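You operate a simulated robot arm through the tools that you are given. There is no shell and no other tool.

Carry out the task below with a simulated robot arm. There is one attempt and no reset: what you move stays moved.

## Task
Tighten the grey aid's cover screws till the white driver clicks.
Fine: yellow, purple, then green; driver back in the white square cup.
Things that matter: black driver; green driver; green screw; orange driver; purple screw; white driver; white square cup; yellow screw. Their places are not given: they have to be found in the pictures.

It is judged by the outcome, as a careful person would: the job done as asked, and still so three seconds after it is handed in. It fails if anything else is knocked over, pushed out of place, dropped, spilled or broken. Lids that push on must go on centred and level and be pressed home; caps that screw on are set level and turned clockwise until they are tight.

## Robot
A 6-joint arm with a fingered hand, fixed in place. Base frame: the origin is at the foot of the arm, x ahead of it, y to its left, z up; the work surface is at about z = 0.903. Units: m, degrees, N and s.
With the tool pointing down near the work surface it reaches from about 0.4 to 0.94 m from the base axis. Its first joint turns from -166.0 to 166.0 degrees. Payload 5 kg.
The TCP is the grasp point between the finger pads, 0.037 m short of the fingertips. In the tool frame z runs along the fingers and y along their closing line. Largest opening 0.124 m; the body of the gripper starts 0.043 m behind the TCP. The gripper is a hand of 3 fingers: y runs from the thumb to the fingers, the wrist lies at [-0.021, -0.125, -0.215] in the tool frame, and closing takes about 1.5 s.
Orientation is told as [roll, pitch, yaw] about the base's x, y, z axes, in that order, counted from this pose: with the fingers straight down and the wrist toward the robot, the tool's x, y and z point along [0, 1, 0], [1, 0, 0] and [0, 0, -1] of the base frame.

## Interface
- The arm moves only by the tool jog_arm. Its argument "deltas" is a list of rows, each a list of 7 numbers: the shift along the tool's x, y, z in units of 25 mm (1.0 is 25 mm), then the turn, a rotation vector about the tool's x, y, z in units of 6 degrees (1.0 is 6 degrees), then the finger opening in m, from 0 to 0.124. In form: [[tx, ty, tz, rx, ry, rz, grip], ...]. A call has 1 to 20 rows; each row shifts and turns the commanded pose from where the row before left it, along the tool's axes as they then stand. A call with a number of a shift or a turn outside -1 to 1 is refused whole. A row lasts 0.2 s, in which the tool goes at most 0.05 m and 8.6 degrees; a call with a longer step from one row to the next is refused whole, and so is a gripper value outside its range. A pose out of reach is approached as far as the arm can. The call stops where the force on the tool passes 40 N (or 10 N more than at its start, if that is more) or the arm is blocked; 0.2 s more then pass. Each finger travels about 0.072 m/s and halts on what it meets, pressing with about 29 N; the grip force reading is that of the motor and also rises with nothing between the fingers. The clock runs only during rows and for 0.2 s after the last one: add rows that do not move to give the fingers time. The reply holds the time, the measured pose of the TCP, the force on the tool along the base axes, the opening and the grip force, in the units named above and with some noise, with the torque about the TCP (base axes, N m) and any sound that the robot's microphone picked up, and new pictures: "pictures" is both (left out), scene, wrist or none.
- Cameras (640 x 400 px; columns grow to the right, rows downward): "scene" is fixed at [0.2212, 0.4826, 1.6216]; the picture's right is [-0.30, -0.95, 0.00], its down [-0.58, 0.18, -0.79] and it looks along [0.76, -0.24, -0.61] (base axes); focal length 342 px, centre (320, 200). "wrist" rides on the gripper at [0.072, -0.104, -0.154] in the tool frame; the picture's right is [-0.83, 0.26, -0.49], its down [-0.51, -0.72, 0.47] and it looks along [-0.23, 0.64, 0.73] (tool axes); focal length 243 px, centre (320, 200).
- hand_shape(shape): the hand has 3 fingers and takes this shape, open, in about a second: jaw (thumb against the fingers, like two jaws); tri (thumb and two fingers); tip (a fingertip pinch); poke (one finger out to press); point (the index stretched); flat (the hand flat); cup (the hand cupped); fist (a fist). The gripper value then closes the fingers along that shape, each until it touches; the sizes above hold for jaw. It gives what a move gives, with no picture.
- pixel_to_xyz(camera, pixels): for up to 12 pixels [column, row] of the newest picture of that camera ("zoom" is the newest enlarged one), the place [x, y, z] in the base frame of the surface seen there, good to about 0.003 m, but the place of the scene camera against the robot may be out by one fixed shift of up to 0.025 m in any direction. No time passes.
- inspect(camera, box): a new picture of the part [left, top, right, bottom] of that camera's present view, enlarged. No time passes.
- finish_job(): hands the job in; it is judged then, once.

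Unless the task says otherwise, let go and move clear before handing in.

The tools are called after "Request:" as name(argument=value, ...) on one line, values as JSON. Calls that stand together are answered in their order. jog_arm: Moves the arm, as the interface text tells. Its arguments: {"type":"object","properties":{"deltas":{"type":"array","items":{"type":"array","items":{"type":"number"}}},"pictures":{"type":"string","enum":["both","scene","wrist","none"]}},"required":["deltas"]} The other tools are called the same way: hand_shape (shape) gives the hand a shape; pixel_to_xyz (camera, pixels) gives the place of the surface under pixels of a picture; inspect (camera, box) takes an enlarged picture of a part of a camera's view; finish_job () hands the job in.

At the start:

```text
time_s: 0.0
position: [0.7316, 0.1404, 1.2183]
tcp_rot: [0.0, 0.1, 0.1]
wrist_force: [0.5, 0.2, 0.6]
ft_torque: [-0.01, 0.01, 0.01]
gripper_width: 0.1236
finger_force: 0.0
shape: jaw
```

scene: 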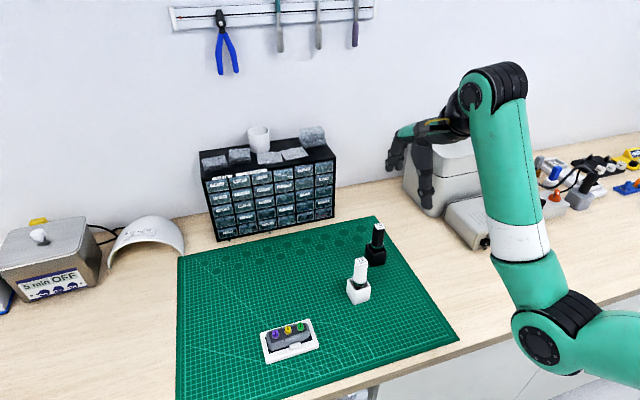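
wrist: 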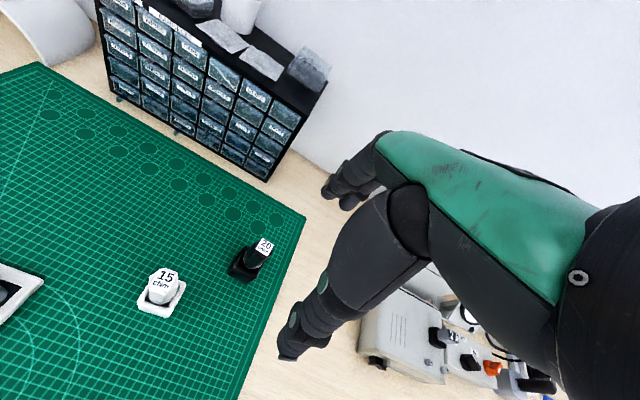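

The scene shows a white driver standing in a white cup near (358,282), a black driver near (376,245), and the grey aid with purple, yellow and green screws near (288,335). I'll enlarge these areas first.

Request:
inspect(camera="scene", box=[240, 300, 340, 370])

Request:
inspect(camera="scene", box=[320, 210, 420, 310])

Request:
inspect(camera="wrist", box=[110, 220, 300, 340])

Request:
pixel_to_xyz(camera="scene", pixels=[[276, 335], [288, 330], [300, 327], [290, 350], [360, 263], [357, 297], [377, 229], [374, 260], [230, 300], [400, 330]])

Request:
pixel_to_xyz(camera="wrist", pixels=[[164, 274], [160, 295], [158, 308], [264, 245], [245, 270], [100, 300], [200, 340], [10, 300], [30, 280]])

```text
5.71 times, centred on (290, 335) of scene
```

zoom: 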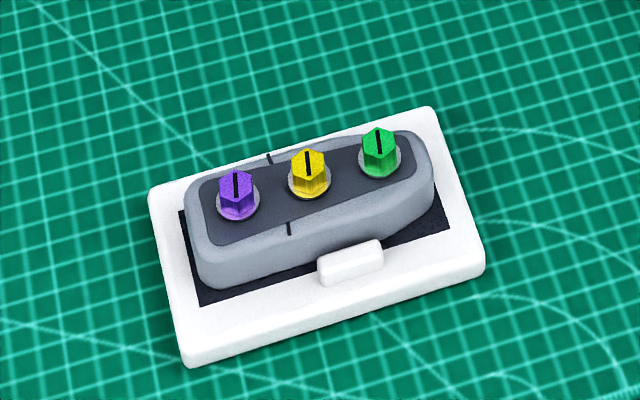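

```text
4.00 times, centred on (370, 260) of scene
```

zoom: 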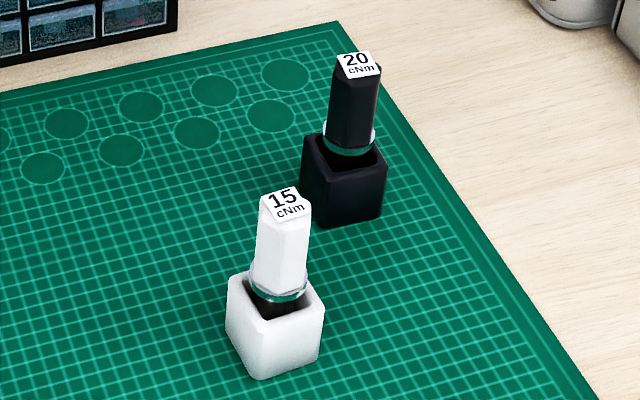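

```text
3.33 times, centred on (205, 280) of wrist
```

zoom: 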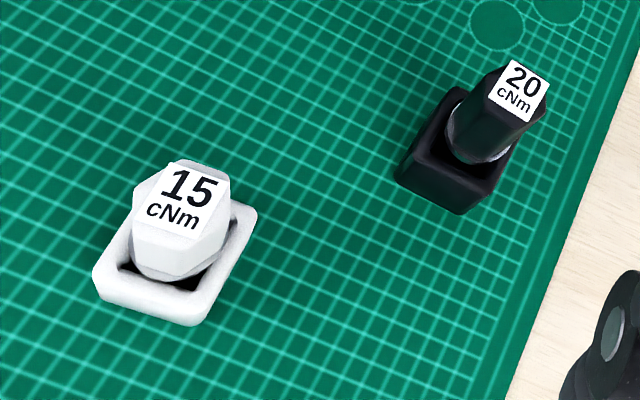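

```text
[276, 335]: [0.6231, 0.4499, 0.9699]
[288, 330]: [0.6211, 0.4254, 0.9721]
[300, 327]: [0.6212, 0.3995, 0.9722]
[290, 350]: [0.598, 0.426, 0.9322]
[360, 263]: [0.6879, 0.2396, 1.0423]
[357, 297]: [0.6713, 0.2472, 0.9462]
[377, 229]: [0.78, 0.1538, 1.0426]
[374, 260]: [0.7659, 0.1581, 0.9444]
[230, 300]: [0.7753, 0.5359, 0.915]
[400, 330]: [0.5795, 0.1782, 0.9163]
```

```text
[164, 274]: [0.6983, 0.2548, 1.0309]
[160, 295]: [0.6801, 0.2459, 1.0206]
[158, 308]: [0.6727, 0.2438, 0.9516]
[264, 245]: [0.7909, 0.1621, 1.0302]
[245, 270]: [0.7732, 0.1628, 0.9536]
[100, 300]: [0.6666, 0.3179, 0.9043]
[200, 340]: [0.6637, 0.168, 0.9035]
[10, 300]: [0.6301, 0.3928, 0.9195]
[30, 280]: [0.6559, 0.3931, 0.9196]
```

The white driver, labelled 15 cNm, stands in the white cup near (0.69,0.25), and the aid's three slotted hex screws lie near (0.62,0.43). I'll move the hand high over toward the aid so the wrist camera can see it well.

Request:
jog_arm(deltas=[[0.9, -0.8, 0, 0, 0, 0, 0.124], [0.9, -0.8, 0, 0, 0, 0, 0.124], [0.9, -0.8, 0, 0, 0, 0, 0.124], [0.9, -0.8, 0, 0, 0, 0, 0.124], [0.9, -0.8, 0, 0, 0, 0, 0.124], [0.9, -0.8, 0, 0, 0, 0, 0.124], [0.9, -0.8, 0, 0, 0, 0, 0.124], [0.9, -0.8, 0, 0, 0, 0, 0.124], [0.9, -0.8, 0, 0, 0, 0, 0.124], [0.9, -0.8, 0, 0, 0, 0, 0.124], [0.9, -0.8, 0, 0, 0, 0, 0.124], [0.9, -0.8, 0, 0, 0, 0, 0.124], [0.9, -0.8, 0, 0, 0, 0, 0.124]], pictures="both")

```text
time_s: 2.8
position: [0.5189, 0.4517, 1.1638]
tcp_rot: [0.1, -0.2, 0.2]
wrist_force: [0.6, -0.2, -0.7]
ft_torque: [0.0, 0.0, 0.02]
gripper_width: 0.1237
finger_force: 0.1
shape: jaw
out of reach, approached as far as the arm can: row 3, 4, 5, 6, 7, 8, 9, 10, 11, 12, 13
```

scene: 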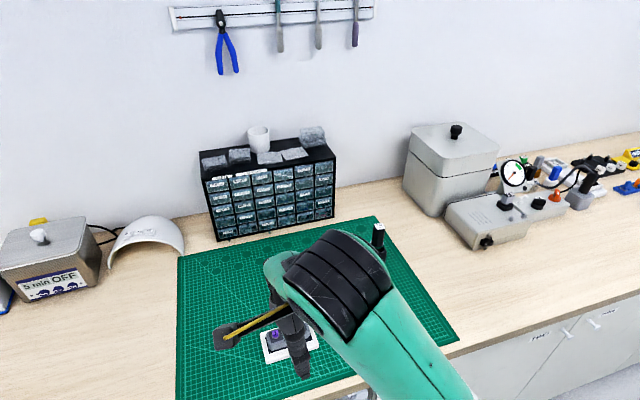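
wrist: 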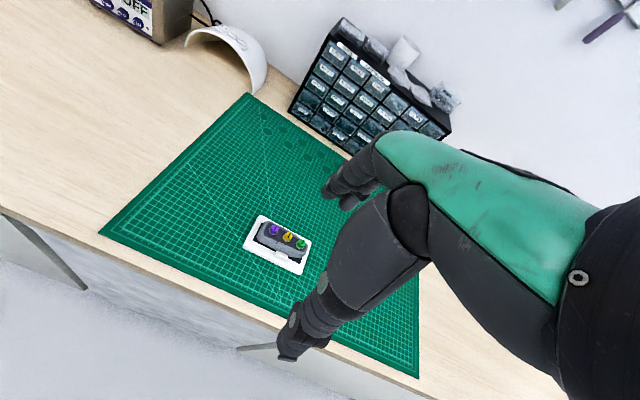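

The wrist view shows the aid at (278,243) with purple (274,230), yellow (288,237) and green (301,244) screws. Let me zoom in and measure.

Request:
inspect(camera="wrist", box=[230, 200, 326, 284])

Request:
pixel_to_xyz(camera="wrist", pixels=[[274, 229], [288, 236], [301, 243], [262, 217], [309, 240], [245, 247], [299, 272], [200, 250]])

Request:
inspect(camera="scene", box=[480, 140, 640, 240])

```text
4.76 times, centred on (278, 242) of wrist
```

zoom: 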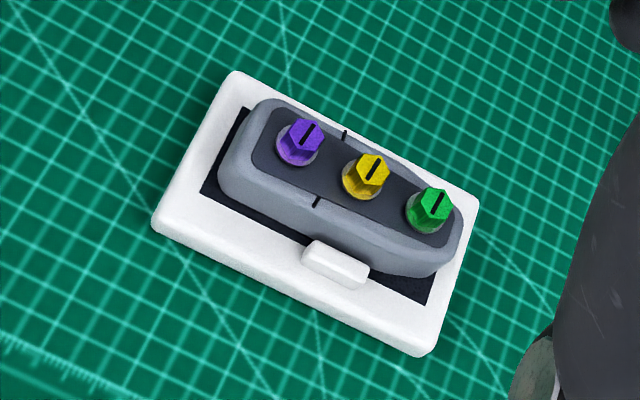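

```text
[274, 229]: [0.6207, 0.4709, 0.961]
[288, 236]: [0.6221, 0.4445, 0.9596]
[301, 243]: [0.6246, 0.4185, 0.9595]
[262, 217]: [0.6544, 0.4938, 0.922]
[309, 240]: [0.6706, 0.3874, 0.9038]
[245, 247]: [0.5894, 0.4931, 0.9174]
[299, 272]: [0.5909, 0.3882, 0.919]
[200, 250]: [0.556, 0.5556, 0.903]
```

```text
4.00 times, centred on (560, 190) of scene
```

zoom: 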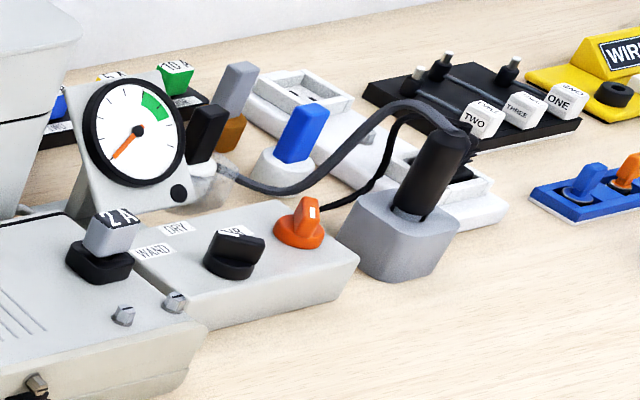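

Screw tops are near purple (0.621,0.471,0.961), yellow (0.622,0.4445,0.960) and green (0.6246,0.4185,0.960). The scene camera reads about (0,-0.02,+0.011) off. Next I'll move to get a closer view of the white driver, stepping first to see how the commanded pose responds.

Request:
jog_arm(deltas=[[-0.5, 0.8, 0, 0, 0, 0, 0.124], [-0.5, 0.8, 0, 0, 0, 0, 0.124], [-0.5, 0.8, 0, 0, 0, 0, 0.124], [0, 0, 0, 0, 0, 0, 0.124]], pictures="none")

```text
time_s: 3.8
position: [0.5803, 0.4155, 1.164]
tcp_rot: [0.0, -0.1, 0.0]
wrist_force: [-0.2, 0.2, -0.2]
ft_torque: [-0.02, -0.01, -0.01]
gripper_width: 0.1237
finger_force: 0.1
shape: jaw
```

The command clips to the achieved pose, so moves are predictable from here. I'm moving to about (0.60,0.25,1.10), with the fingertips still above the driver top.

Request:
jog_arm(deltas=[[-0.83, 0.1, 0.32, 0, 0, 0, 0.124], [-0.83, 0.1, 0.32, 0, 0, 0, 0.124], [-0.83, 0.1, 0.32, 0, 0, 0, 0.124], [-0.83, 0.1, 0.32, 0, 0, 0, 0.124], [-0.83, 0.1, 0.32, 0, 0, 0, 0.124], [-0.83, 0.1, 0.32, 0, 0, 0, 0.124], [-0.83, 0.1, 0.32, 0, 0, 0, 0.124], [-0.83, 0.1, 0.32, 0, 0, 0, 0.124], [0, 0, 0, 0, 0, 0, 0.124]], pictures="both")

```text
time_s: 5.8
position: [0.6003, 0.2484, 1.0994]
tcp_rot: [0.0, 0.0, 0.0]
wrist_force: [-0.3, -0.7, 1.2]
ft_torque: [0.0, -0.02, 0.03]
gripper_width: 0.1237
finger_force: 0.1
shape: jaw
```

scene: 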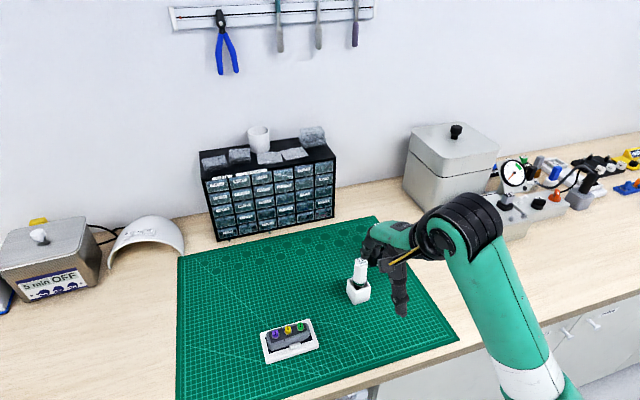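
wrist: 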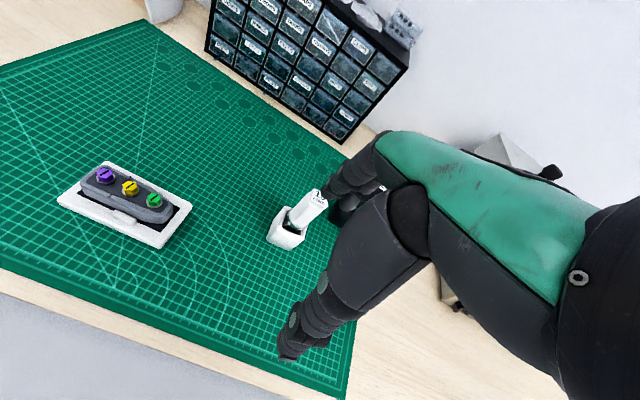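

The white driver is visible at (305,215) in the wrist view, close to the open hand. Zooming in to see the driver's shape and get its axis.

Request:
inspect(camera="wrist", box=[256, 180, 336, 255])

Request:
inspect(camera="scene", box=[330, 240, 430, 320])

Request:
pixel_to_xyz(camera="wrist", pixels=[[317, 196], [305, 210], [295, 224], [285, 236], [104, 174], [130, 186], [154, 200]])

```text
5.33 times, centred on (296, 218) of wrist
```

zoom: 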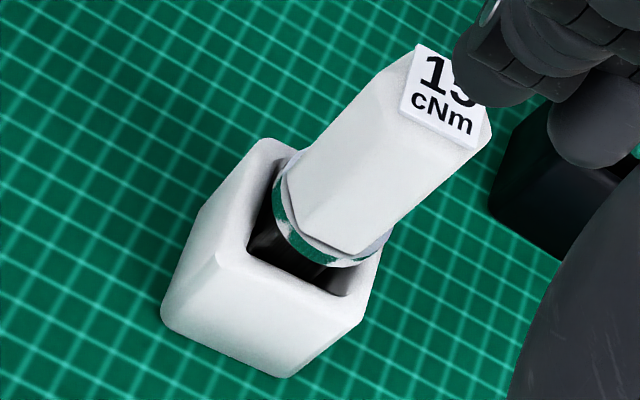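

```text
5.00 times, centred on (380, 280) of scene
```

zoom: 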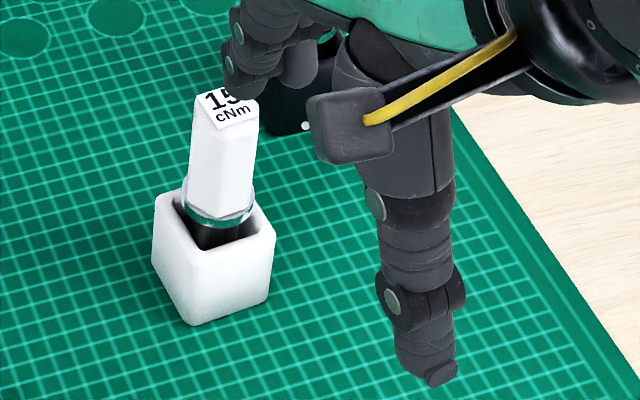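

```text
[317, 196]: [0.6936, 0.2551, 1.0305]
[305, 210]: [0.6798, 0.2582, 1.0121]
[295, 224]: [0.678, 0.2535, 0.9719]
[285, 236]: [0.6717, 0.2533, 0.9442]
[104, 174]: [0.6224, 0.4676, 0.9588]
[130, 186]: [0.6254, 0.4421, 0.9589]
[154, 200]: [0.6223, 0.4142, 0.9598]
```

The white driver has a hex handle about 30 mm across, with a collar just above the cup rim. I'll shift to about (0.66,0.15,1.12) to see it from steeply above without the fingers in the way.

Request:
jog_arm(deltas=[[-0.8, 0.48, -0.16, 0, 0, 0, 0.124], [-0.8, 0.48, -0.16, 0, 0, 0, 0.124], [-0.8, 0.48, -0.16, 0, 0, 0, 0.124], [-0.8, 0.48, -0.16, 0, 0, 0, 0.124], [-0.8, 0.48, -0.16, 0, 0, 0, 0.124], [0, 0, 0, 0, 0, 0, 0.124]], pictures="both")

Request:
inspect(camera="wrist", box=[170, 170, 266, 250])

```text
time_s: 7.2
position: [0.6609, 0.1482, 1.1201]
tcp_rot: [-0.1, 0.0, 0.0]
wrist_force: [0.4, 0.2, -1.0]
ft_torque: [0.0, -0.01, 0.0]
gripper_width: 0.1235
finger_force: 0.0
shape: jaw
```

scene: 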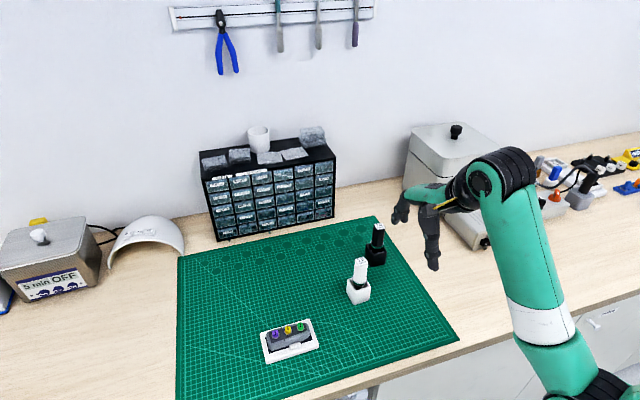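
wrist: 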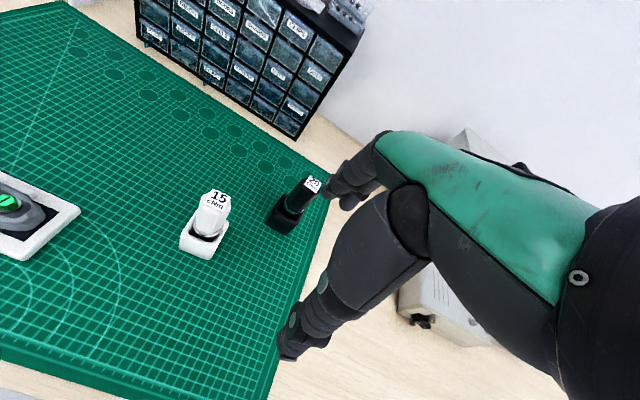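

```text
5.00 times, centred on (218, 210) of wrist
```

zoom: 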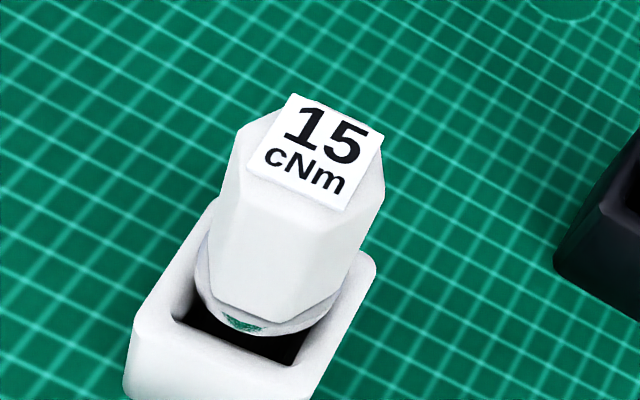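

The zoom now shows the top label and the cup rim. I'll measure the label corners, handle sides, collar and cup rim.

Request:
pixel_to_xyz(camera="zoom", pixels=[[294, 100], [378, 136], [338, 204], [250, 164], [314, 150], [240, 135], [270, 200], [345, 200], [260, 260], [310, 270], [250, 322], [290, 325]])

Request:
pixel_to_xyz(camera="zoom", pixels=[[165, 320], [290, 375], [365, 275], [205, 230], [205, 260], [320, 330], [355, 280], [230, 220], [370, 220], [225, 180], [380, 180], [240, 345]])

```text
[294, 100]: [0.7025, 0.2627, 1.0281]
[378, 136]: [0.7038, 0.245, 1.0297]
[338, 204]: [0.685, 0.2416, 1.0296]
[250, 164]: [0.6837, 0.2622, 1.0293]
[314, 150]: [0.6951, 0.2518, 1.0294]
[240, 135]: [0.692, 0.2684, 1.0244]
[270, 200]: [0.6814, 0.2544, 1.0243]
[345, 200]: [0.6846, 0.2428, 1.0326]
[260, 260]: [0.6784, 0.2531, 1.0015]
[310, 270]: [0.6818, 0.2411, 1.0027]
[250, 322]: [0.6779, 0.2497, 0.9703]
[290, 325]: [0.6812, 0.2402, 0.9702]
```

```text
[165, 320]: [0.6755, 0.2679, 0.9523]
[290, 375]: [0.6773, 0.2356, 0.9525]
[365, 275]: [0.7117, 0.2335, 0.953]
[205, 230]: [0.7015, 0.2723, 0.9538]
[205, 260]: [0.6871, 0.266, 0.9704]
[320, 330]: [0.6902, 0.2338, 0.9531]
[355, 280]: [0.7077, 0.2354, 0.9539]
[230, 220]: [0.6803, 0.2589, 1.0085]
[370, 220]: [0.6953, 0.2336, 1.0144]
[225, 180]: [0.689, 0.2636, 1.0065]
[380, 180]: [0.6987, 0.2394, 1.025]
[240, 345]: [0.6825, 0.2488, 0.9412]
```

The driver axis is about (0.694,0.253), its top is at z≈1.030 and the cup rim at z≈0.953. The handle's flats face ±x, so a jaw grip at yaw 0 suits it. I'm moving above it.

Request:
jog_arm(deltas=[[0.838, 0.265, 0.1, 0, 0, 0, 0.124], [0.838, 0.265, 0.1, 0, 0, 0, 0.124], [0.838, 0.265, 0.1, 0, 0, 0, 0.124], [0.838, 0.265, 0.1, 0, 0, 0, 0.124], [0.838, 0.265, 0.1, 0, 0, 0, 0.124], [0, 0, 0, 0, 0, 0, 0.124]], pictures="both")

Request:
inspect(camera="wrist", box=[240, 160, 400, 380])

Request:
inspect(camera="scene", box=[310, 190, 450, 320])

```text
time_s: 8.6
position: [0.6926, 0.2534, 1.1075]
tcp_rot: [0.0, 0.0, 0.1]
wrist_force: [1.1, 0.5, 0.2]
ft_torque: [-0.05, -0.02, 0.01]
gripper_width: 0.1238
finger_force: 0.1
shape: jaw
```

scene: 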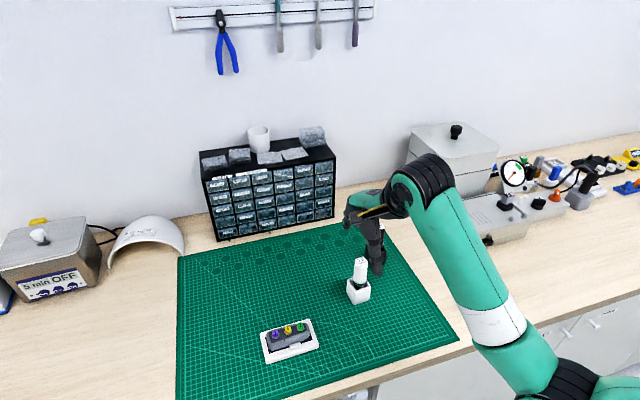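
wrist: 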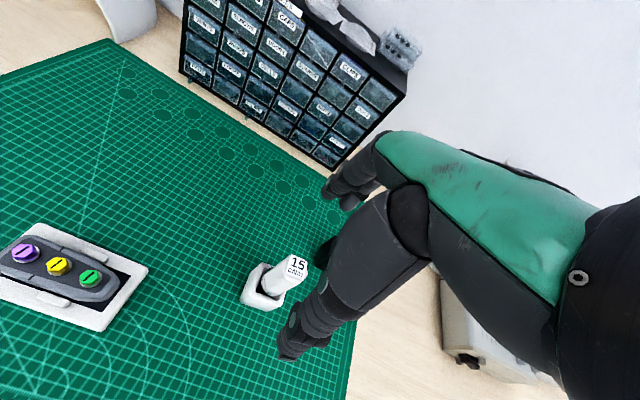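

```text
1.82 times, centred on (320, 270) of wrist
```

zoom: 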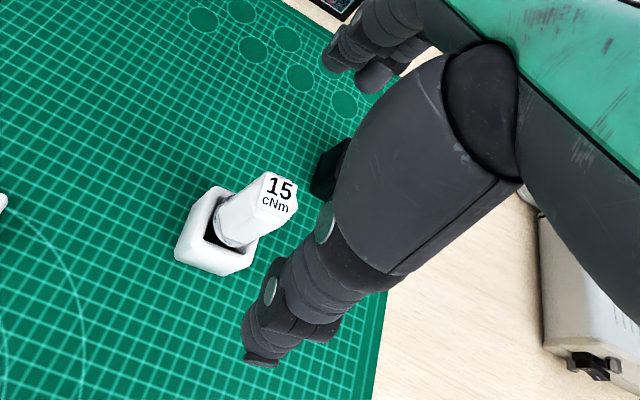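

```text
3.08 times, centred on (380, 255) of scene
```

zoom: 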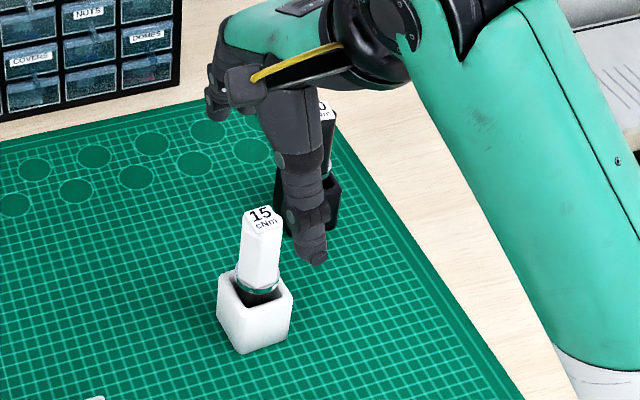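

The hand is centred over the driver: thumb at (310,250) and fingers at (220,100) in the scene zoom. I'll go straight down to TCP z≈1.012.

Request:
jog_arm(deltas=[[0, 0.01, 0.63, 0, 0, 0, 0.124], [0, 0.01, 0.63, 0, 0, 0, 0.124], [0, 0.01, 0.63, 0, 0, 0, 0.124], [0, 0.01, 0.63, 0, 0, 0, 0.124], [0, 0.01, 0.63, 0, 0, 0, 0.124], [0, 0.01, 0.63, 0, 0, 0, 0.124], [0, 0, 0, 0, 0, 0, 0.124]], pictures="both")

Request:
inspect(camera="wrist", box=[240, 160, 400, 380])

Request:
inspect(camera="scene", box=[310, 190, 450, 320])

```text
time_s: 10.2
position: [0.6946, 0.2537, 1.0141]
tcp_rot: [-0.1, 0.0, 0.0]
wrist_force: [0.5, 0.8, -0.1]
ft_torque: [0.0, -0.03, 0.01]
gripper_width: 0.1235
finger_force: 0.0
shape: jaw
```

scene: 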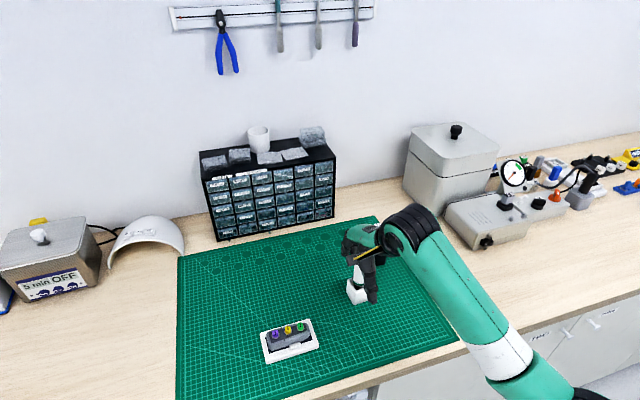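
wrist: 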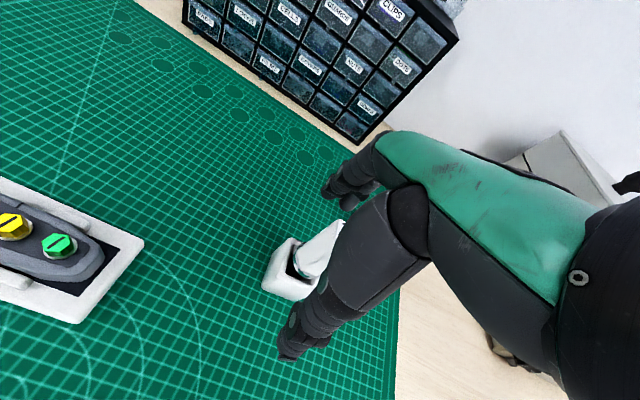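

```text
1.82 times, centred on (320, 270) of wrist
```

zoom: 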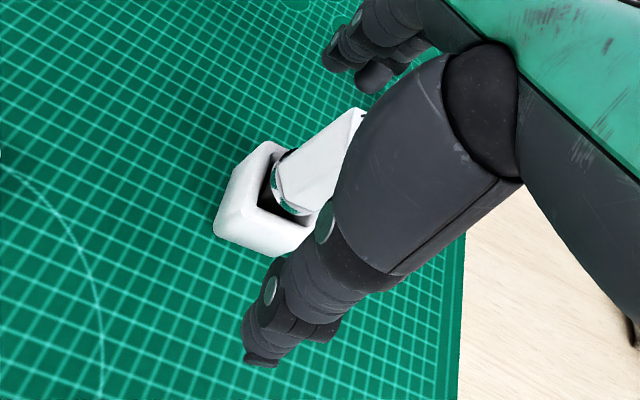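

```text
3.08 times, centred on (380, 255) of scene
```

zoom: 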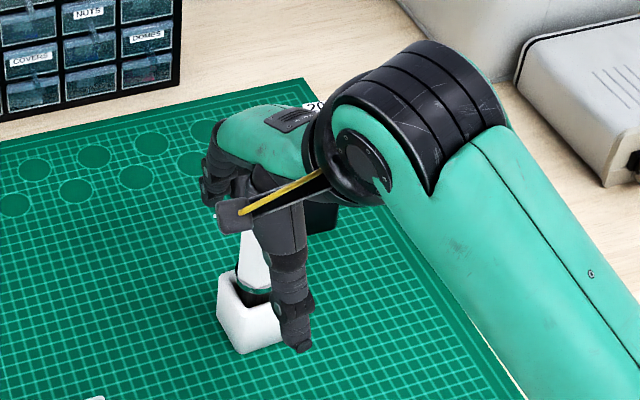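

The driver stands between thumb and fingers with no contact force. I'm closing the hand on the handle.

Request:
jog_arm(deltas=[[0, 0, 0, 0, 0, 0, 0.08], [0, 0, 0, 0, 0, 0, 0.05], [0, 0, 0, 0, 0, 0, 0.02], [0, 0, 0, 0, 0, 0, 0.01], [0, 0, 0, 0, 0, 0, 0.01], [0, 0, 0, 0, 0, 0, 0.01], [0, 0, 0, 0, 0, 0, 0.01], [0, 0, 0, 0, 0, 0, 0.01], [0, 0, 0, 0, 0, 0, 0.01]], pictures="both")

Request:
inspect(camera="wrist", box=[240, 160, 400, 380])

Request:
inspect(camera="scene", box=[310, 190, 450, 320])

```text
time_s: 12.2
position: [0.6938, 0.2541, 1.012]
tcp_rot: [0.0, -0.1, 0.1]
wrist_force: [-0.4, 0.2, 0.1]
ft_torque: [0.01, -0.02, -0.01]
gripper_width: 0.0224
finger_force: 28.9
shape: jaw
```

scene: 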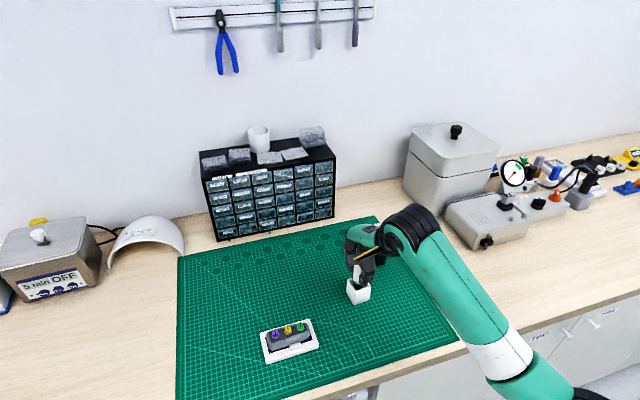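
wrist: 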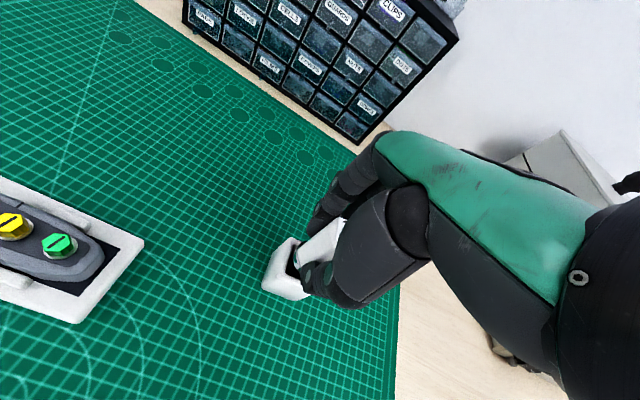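

```text
1.82 times, centred on (320, 270) of wrist
```

zoom: 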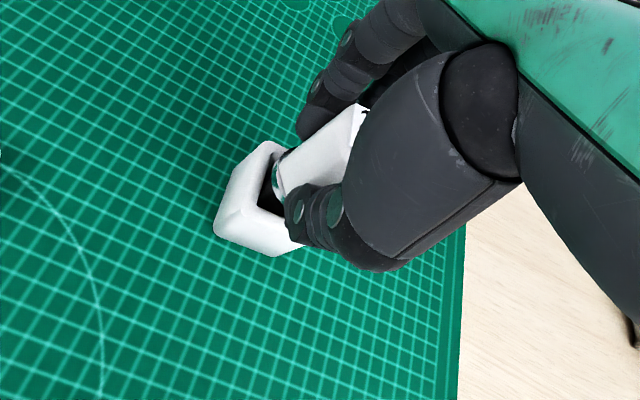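

```text
3.08 times, centred on (380, 255) of scene
```

zoom: 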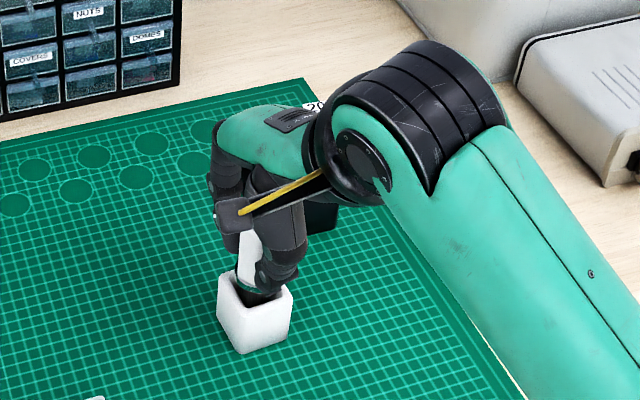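

Grip force is 28.9 N at 0.022 m opening, and the driver is held. Lifting straight up to clear the cup.

Request:
jog_arm(deltas=[[0, 0, -0.4, 0, 0, 0, 0.01], [0, 0, -0.6, 0, 0, 0, 0.01], [0, 0, -0.8, 0, 0, 0, 0.01], [0, 0, -0.8, 0, 0, 0, 0.01], [0, 0, -0.8, 0, 0, 0, 0.01], [0, 0, -0.8, 0, 0, 0, 0.01], [0, 0, 0, 0, 0, 0, 0.01]], pictures="both")

Request:
inspect(camera="wrist", box=[240, 180, 380, 330])

Request:
inspect(camera="scene", box=[310, 190, 450, 320])

```text
time_s: 13.8
position: [0.6943, 0.2535, 1.1167]
tcp_rot: [0.0, -0.1, 0.0]
wrist_force: [0.1, -0.2, 0.0]
ft_torque: [-0.01, 0.01, -0.02]
gripper_width: 0.0226
finger_force: 29.1
shape: jaw
```

scene: 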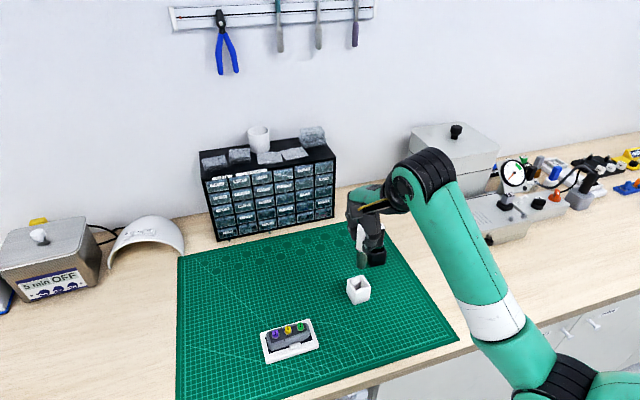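
wrist: 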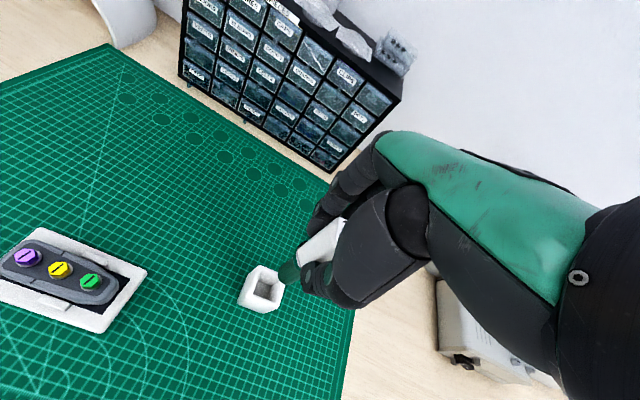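

```text
2.67 times, centred on (310, 255) of wrist
```

zoom: 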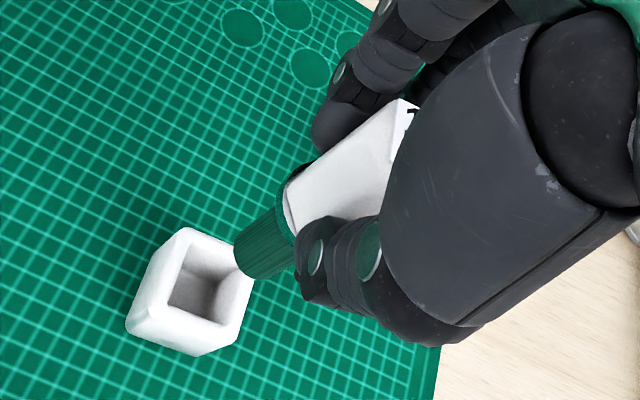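

```text
3.08 times, centred on (380, 255) of scene
```

zoom: 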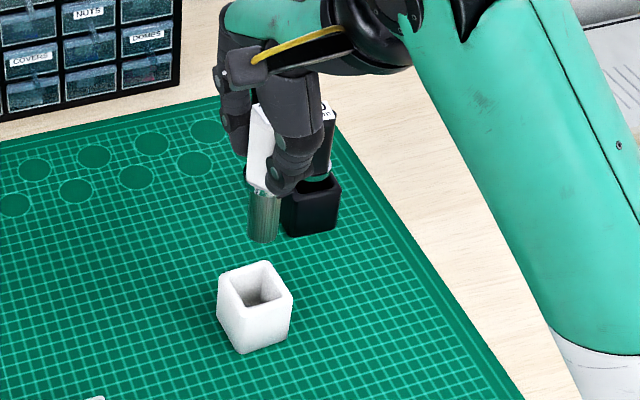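

The driver came up cleanly, showing a chrome socket barrel below the collar; the cup stayed put. I'll measure the barrel tip and the screws with the wrist camera.

Request:
pixel_to_xyz(camera="zoom", pixels=[[262, 235], [275, 222], [248, 212]])

Request:
pixel_to_xyz(camera="wrist", pixels=[[281, 276], [286, 284], [292, 286], [283, 266], [290, 276], [26, 257], [60, 269], [90, 281], [262, 288]])

Request:
inspect(camera="wrist", box=[0, 220, 150, 340])

```text
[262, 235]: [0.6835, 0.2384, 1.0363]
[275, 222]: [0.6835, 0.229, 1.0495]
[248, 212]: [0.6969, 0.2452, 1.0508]
```

```text
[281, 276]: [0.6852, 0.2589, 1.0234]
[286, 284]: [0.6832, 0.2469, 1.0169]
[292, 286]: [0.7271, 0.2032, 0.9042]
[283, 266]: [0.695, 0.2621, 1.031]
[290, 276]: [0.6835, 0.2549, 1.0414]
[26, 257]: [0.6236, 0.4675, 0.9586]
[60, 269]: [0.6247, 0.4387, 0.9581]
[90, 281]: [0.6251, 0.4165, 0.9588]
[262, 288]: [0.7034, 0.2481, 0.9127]
```

```text
3.33 times, centred on (75, 280) of wrist
```

zoom: 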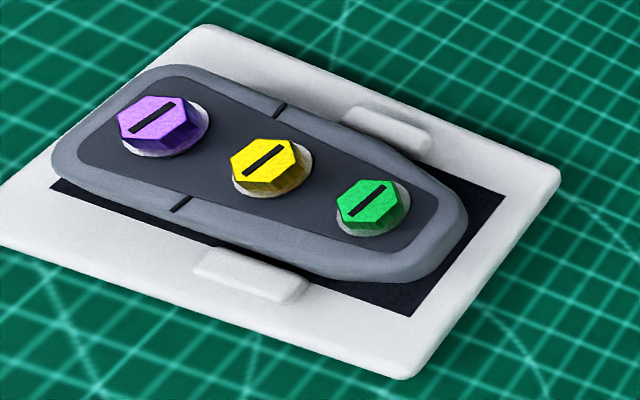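

The socket tip sits about 0.100 m below the TCP and is centred under it. The screw heads are hexes with slots, tops near z 0.959. I'll move nearer the aid for an accurate look at the screws.

Request:
jog_arm(deltas=[[0.852, -0.752, -0.04, 0, 0, 0, 0.01], [0.852, -0.752, -0.04, 0, 0, 0, 0.01], [0.852, -0.752, -0.04, 0, 0, 0, 0.01], [0.852, -0.752, -0.04, 0, 0, 0, 0.01], [0.852, -0.752, -0.04, 0, 0, 0, 0.01], [0, 0, 0, 0, 0, 0, 0.01]], pictures="both")

Request:
inspect(camera="wrist", box=[160, 200, 256, 280])

```text
time_s: 15.2
position: [0.6001, 0.3591, 1.1223]
tcp_rot: [0.0, -0.1, 0.1]
wrist_force: [-1.0, -0.4, 0.0]
ft_torque: [0.0, 0.05, -0.01]
gripper_width: 0.0224
finger_force: 28.7
shape: jaw
```

scene: 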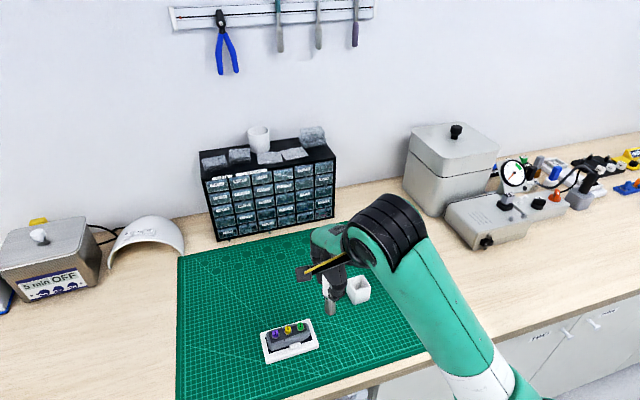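
wrist: 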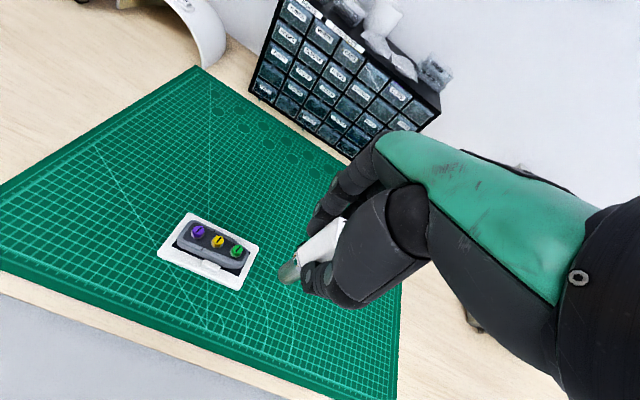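

```text
5.00 times, centred on (208, 240) of wrist
```

zoom: 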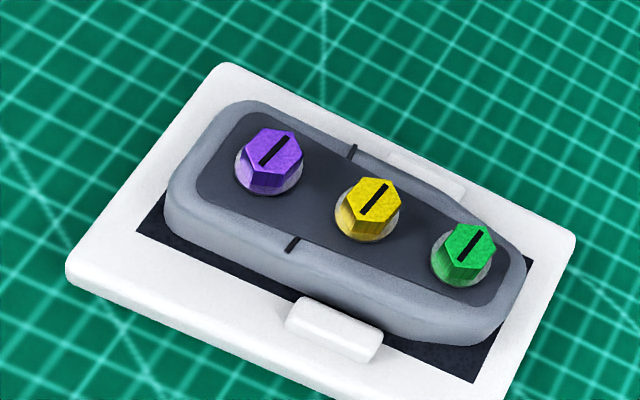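

The zoom shows the three heads with their slots. Measuring slot ends, head centres, washers and the cover deck.

Request:
pixel_to_xyz(camera="zoom", pixels=[[262, 163], [287, 138], [275, 150], [363, 213], [387, 187], [375, 200], [461, 253], [482, 232], [472, 242]])

Request:
pixel_to_xyz(camera="zoom", pixels=[[247, 185], [297, 183], [345, 230], [395, 228], [440, 275], [320, 200], [420, 230], [290, 247], [352, 152], [235, 230], [450, 320], [390, 205]])

```text
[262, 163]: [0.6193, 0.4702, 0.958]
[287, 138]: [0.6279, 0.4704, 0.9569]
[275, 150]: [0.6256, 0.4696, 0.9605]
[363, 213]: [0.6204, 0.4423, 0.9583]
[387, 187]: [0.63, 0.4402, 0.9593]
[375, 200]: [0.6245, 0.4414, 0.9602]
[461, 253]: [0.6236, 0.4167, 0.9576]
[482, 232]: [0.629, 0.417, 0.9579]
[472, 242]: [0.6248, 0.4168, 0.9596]
```

```text
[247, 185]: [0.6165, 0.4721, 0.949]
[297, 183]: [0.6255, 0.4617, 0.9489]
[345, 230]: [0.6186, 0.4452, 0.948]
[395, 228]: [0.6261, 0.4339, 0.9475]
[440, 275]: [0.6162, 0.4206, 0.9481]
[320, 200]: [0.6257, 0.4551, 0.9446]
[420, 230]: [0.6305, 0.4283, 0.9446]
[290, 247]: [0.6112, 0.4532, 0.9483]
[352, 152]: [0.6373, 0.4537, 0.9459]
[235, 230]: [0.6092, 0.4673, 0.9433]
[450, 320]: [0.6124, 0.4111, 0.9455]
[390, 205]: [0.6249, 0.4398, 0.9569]
```

The heads are about purple (0.623,0.469), yellow (0.624,0.442) and green (0.625,0.416), with tops at 0.960 and washers at 0.949. I'm moving above yellow at TCP z≈1.10 (tip ≈1.00).

Request:
jog_arm(deltas=[[0.833, 0.239, 0.2, 0, 0, 0, 0.01], [0.833, 0.239, 0.2, 0, 0, 0, 0.01], [0.833, 0.239, 0.2, 0, 0, 0, 0.01], [0.833, 0.239, 0.2, 0, 0, 0, 0.01], [0, 0, 0, 0, 0, 0, 0.01]], pictures="both")

Request:
inspect(camera="wrist", box=[220, 220, 340, 330])

Request:
inspect(camera="scene", box=[240, 270, 340, 370])

```text
time_s: 16.4
position: [0.6245, 0.443, 1.1016]
tcp_rot: [0.1, 0.0, 0.1]
wrist_force: [-0.2, 0.2, -1.2]
ft_torque: [0.03, -0.02, -0.02]
gripper_width: 0.0227
finger_force: 29.5
shape: jaw
```

scene: 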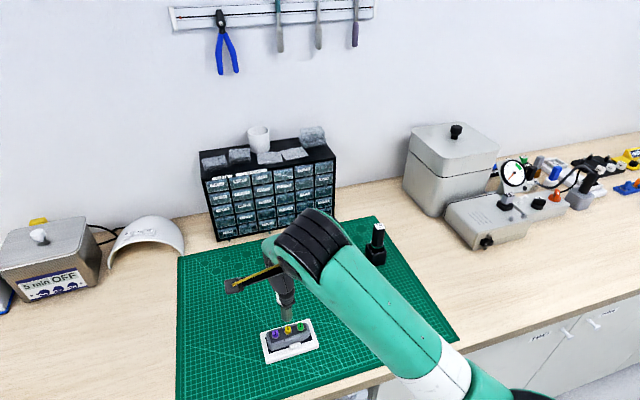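
wrist: 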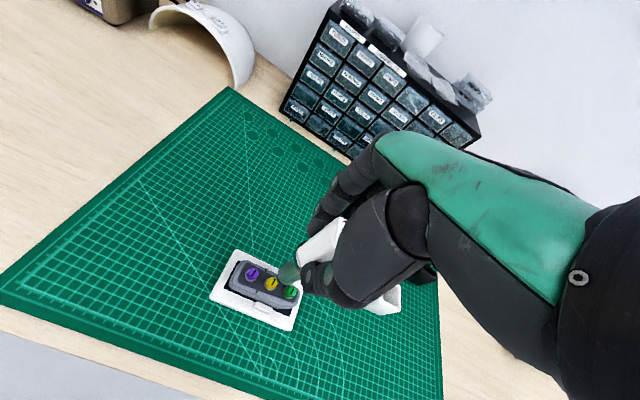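

```text
3.64 times, centred on (280, 275) of wrist
```

zoom: 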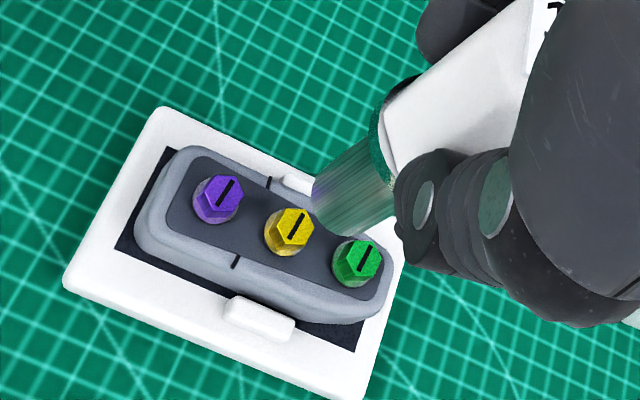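

```text
4.00 times, centred on (290, 320) of scene
```

zoom: 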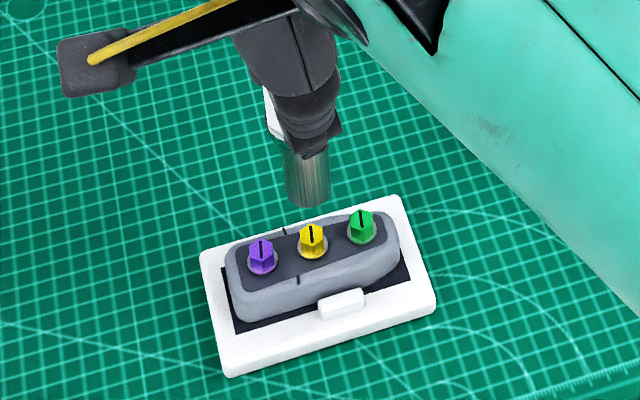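

The driver hangs above yellow with the barrel axis lined up with the yellow head in both views. I'll turn counter-clockwise in the air to find the wrist's range, starting with 60° and staying at height.

Request:
jog_arm(deltas=[[0, 0, 0, 0, 0, -1, 0.01], [0, 0, 0, 0, 0, -1, 0.01], [0, 0, 0, 0, 0, -1, 0.01], [0, 0, 0, 0, 0, -1, 0.01], [0, 0, 0, 0, 0, -1, 0.01], [0, 0, 0, 0, 0, -1, 0.01], [0, 0, 0, 0, 0, -1, 0.01], [0, 0, 0, 0, 0, -1, 0.01], [0, 0, 0, 0, 0, -1, 0.01], [0, 0, 0, 0, 0, -1, 0.01], [0, 0, 0, 0, 0, 0, 0.01]], pictures="both")

```text
time_s: 18.8
position: [0.6228, 0.442, 1.1019]
tcp_rot: [0.0, 0.0, 60.1]
wrist_force: [0.1, 0.2, -0.2]
ft_torque: [-0.02, 0.0, -0.02]
gripper_width: 0.0222
finger_force: 28.9
shape: jaw
```

scene: 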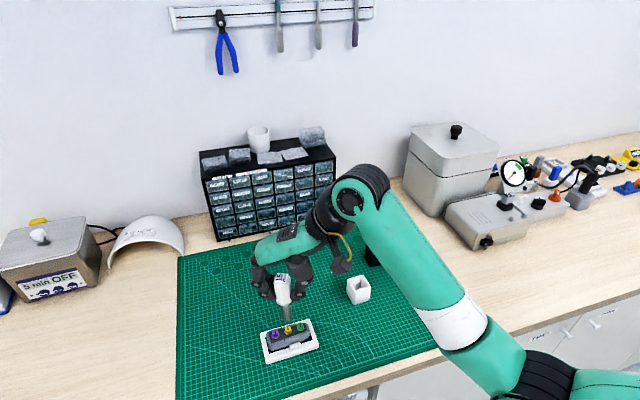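
wrist: 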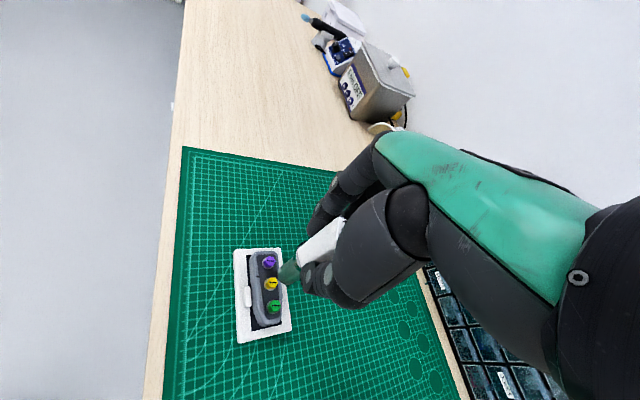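

Rotated cleanly to yaw 60. Continuing counter-clockwise to see how far it goes.

Request:
jog_arm(deltas=[[0, 0, 0, 0, 0, -1, 0.01], [0, 0, 0, 0, 0, -1, 0.01], [0, 0, 0, 0, 0, -1, 0.01], [0, 0, 0, 0, 0, -1, 0.01], [0, 0, 0, 0, 0, -1, 0.01], [0, 0, 0, 0, 0, -1, 0.01], [0, 0, 0, 0, 0, -1, 0.01], [0, 0, 0, 0, 0, -1, 0.01], [0, 0, 0, 0, 0, -1, 0.01], [0, 0, 0, 0, 0, -1, 0.01], [0, 0, 0, 0, 0, 0, 0.01]], pictures="both")

Request:
inspect(camera="scene", box=[240, 220, 420, 370])

Request:
inspect(camera="wrist", box=[230, 210, 330, 330])

```text
time_s: 21.2
position: [0.6251, 0.4434, 1.1014]
tcp_rot: [0.0, 0.0, 120.0]
wrist_force: [0.2, -0.2, -1.7]
ft_torque: [0.0, 0.01, 0.0]
gripper_width: 0.0224
finger_force: 28.7
shape: jaw
```

scene: 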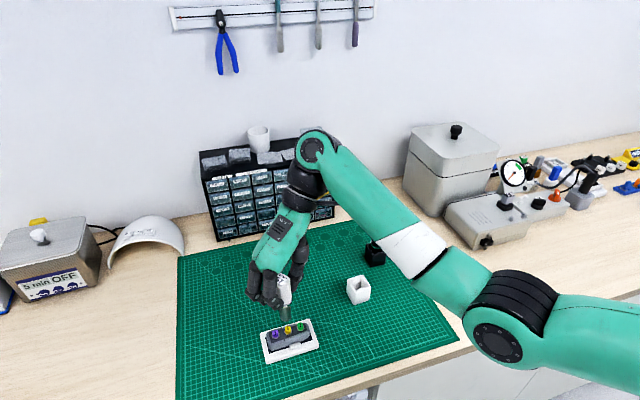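
wrist: 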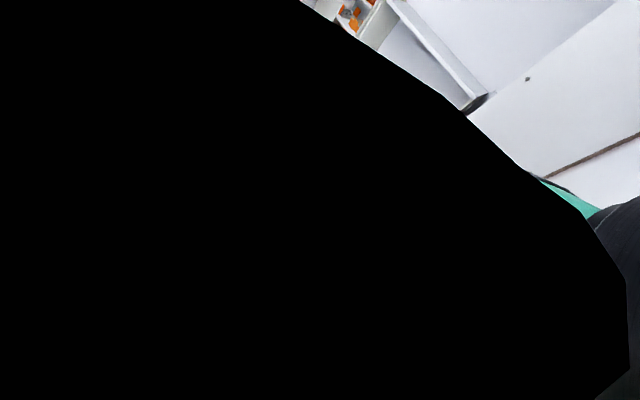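

```text
2.67 times, centred on (330, 295) of scene
```

zoom: 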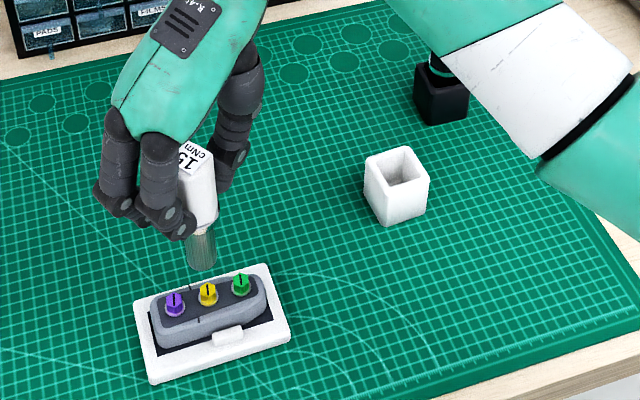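

```text
3.33 times, centred on (280, 270) of wrist
```

zoom: 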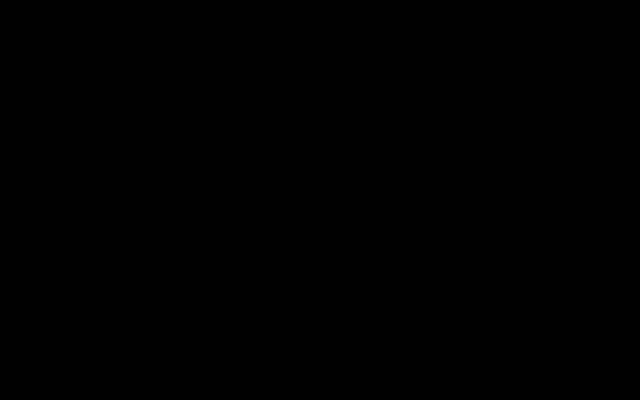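

Yaw 120 is reached with no contact force, but the wrist camera is now blocked by the forearm. The scene view is clear, so I'll check the hex orientation of the heads there before engaging.

Request:
inspect(camera="scene", box=[265, 318, 313, 348])

Request:
inspect(camera="scene", box=[255, 270, 319, 340])

```text
13.33 times, centred on (289, 333) of scene
```

zoom: 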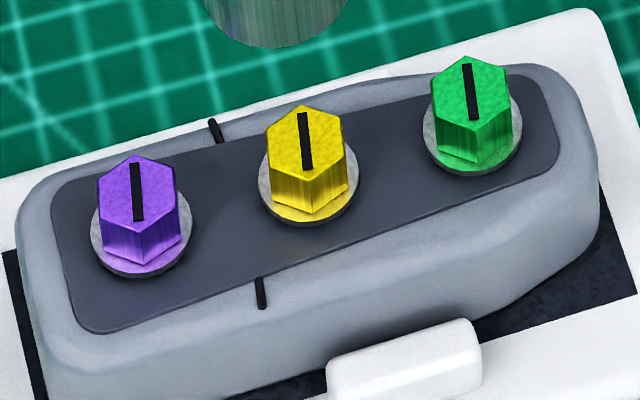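

```text
5.71 times, centred on (287, 305) of scene
```

zoom: 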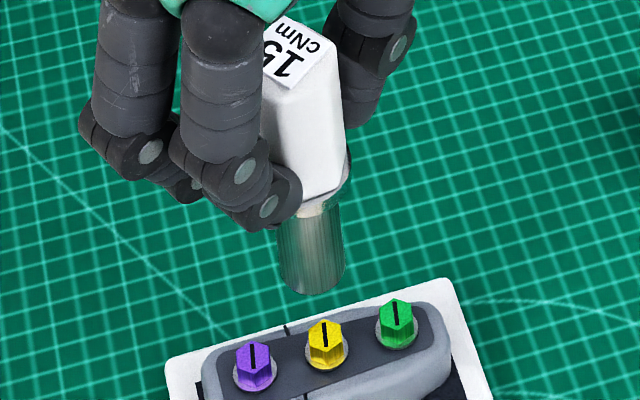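

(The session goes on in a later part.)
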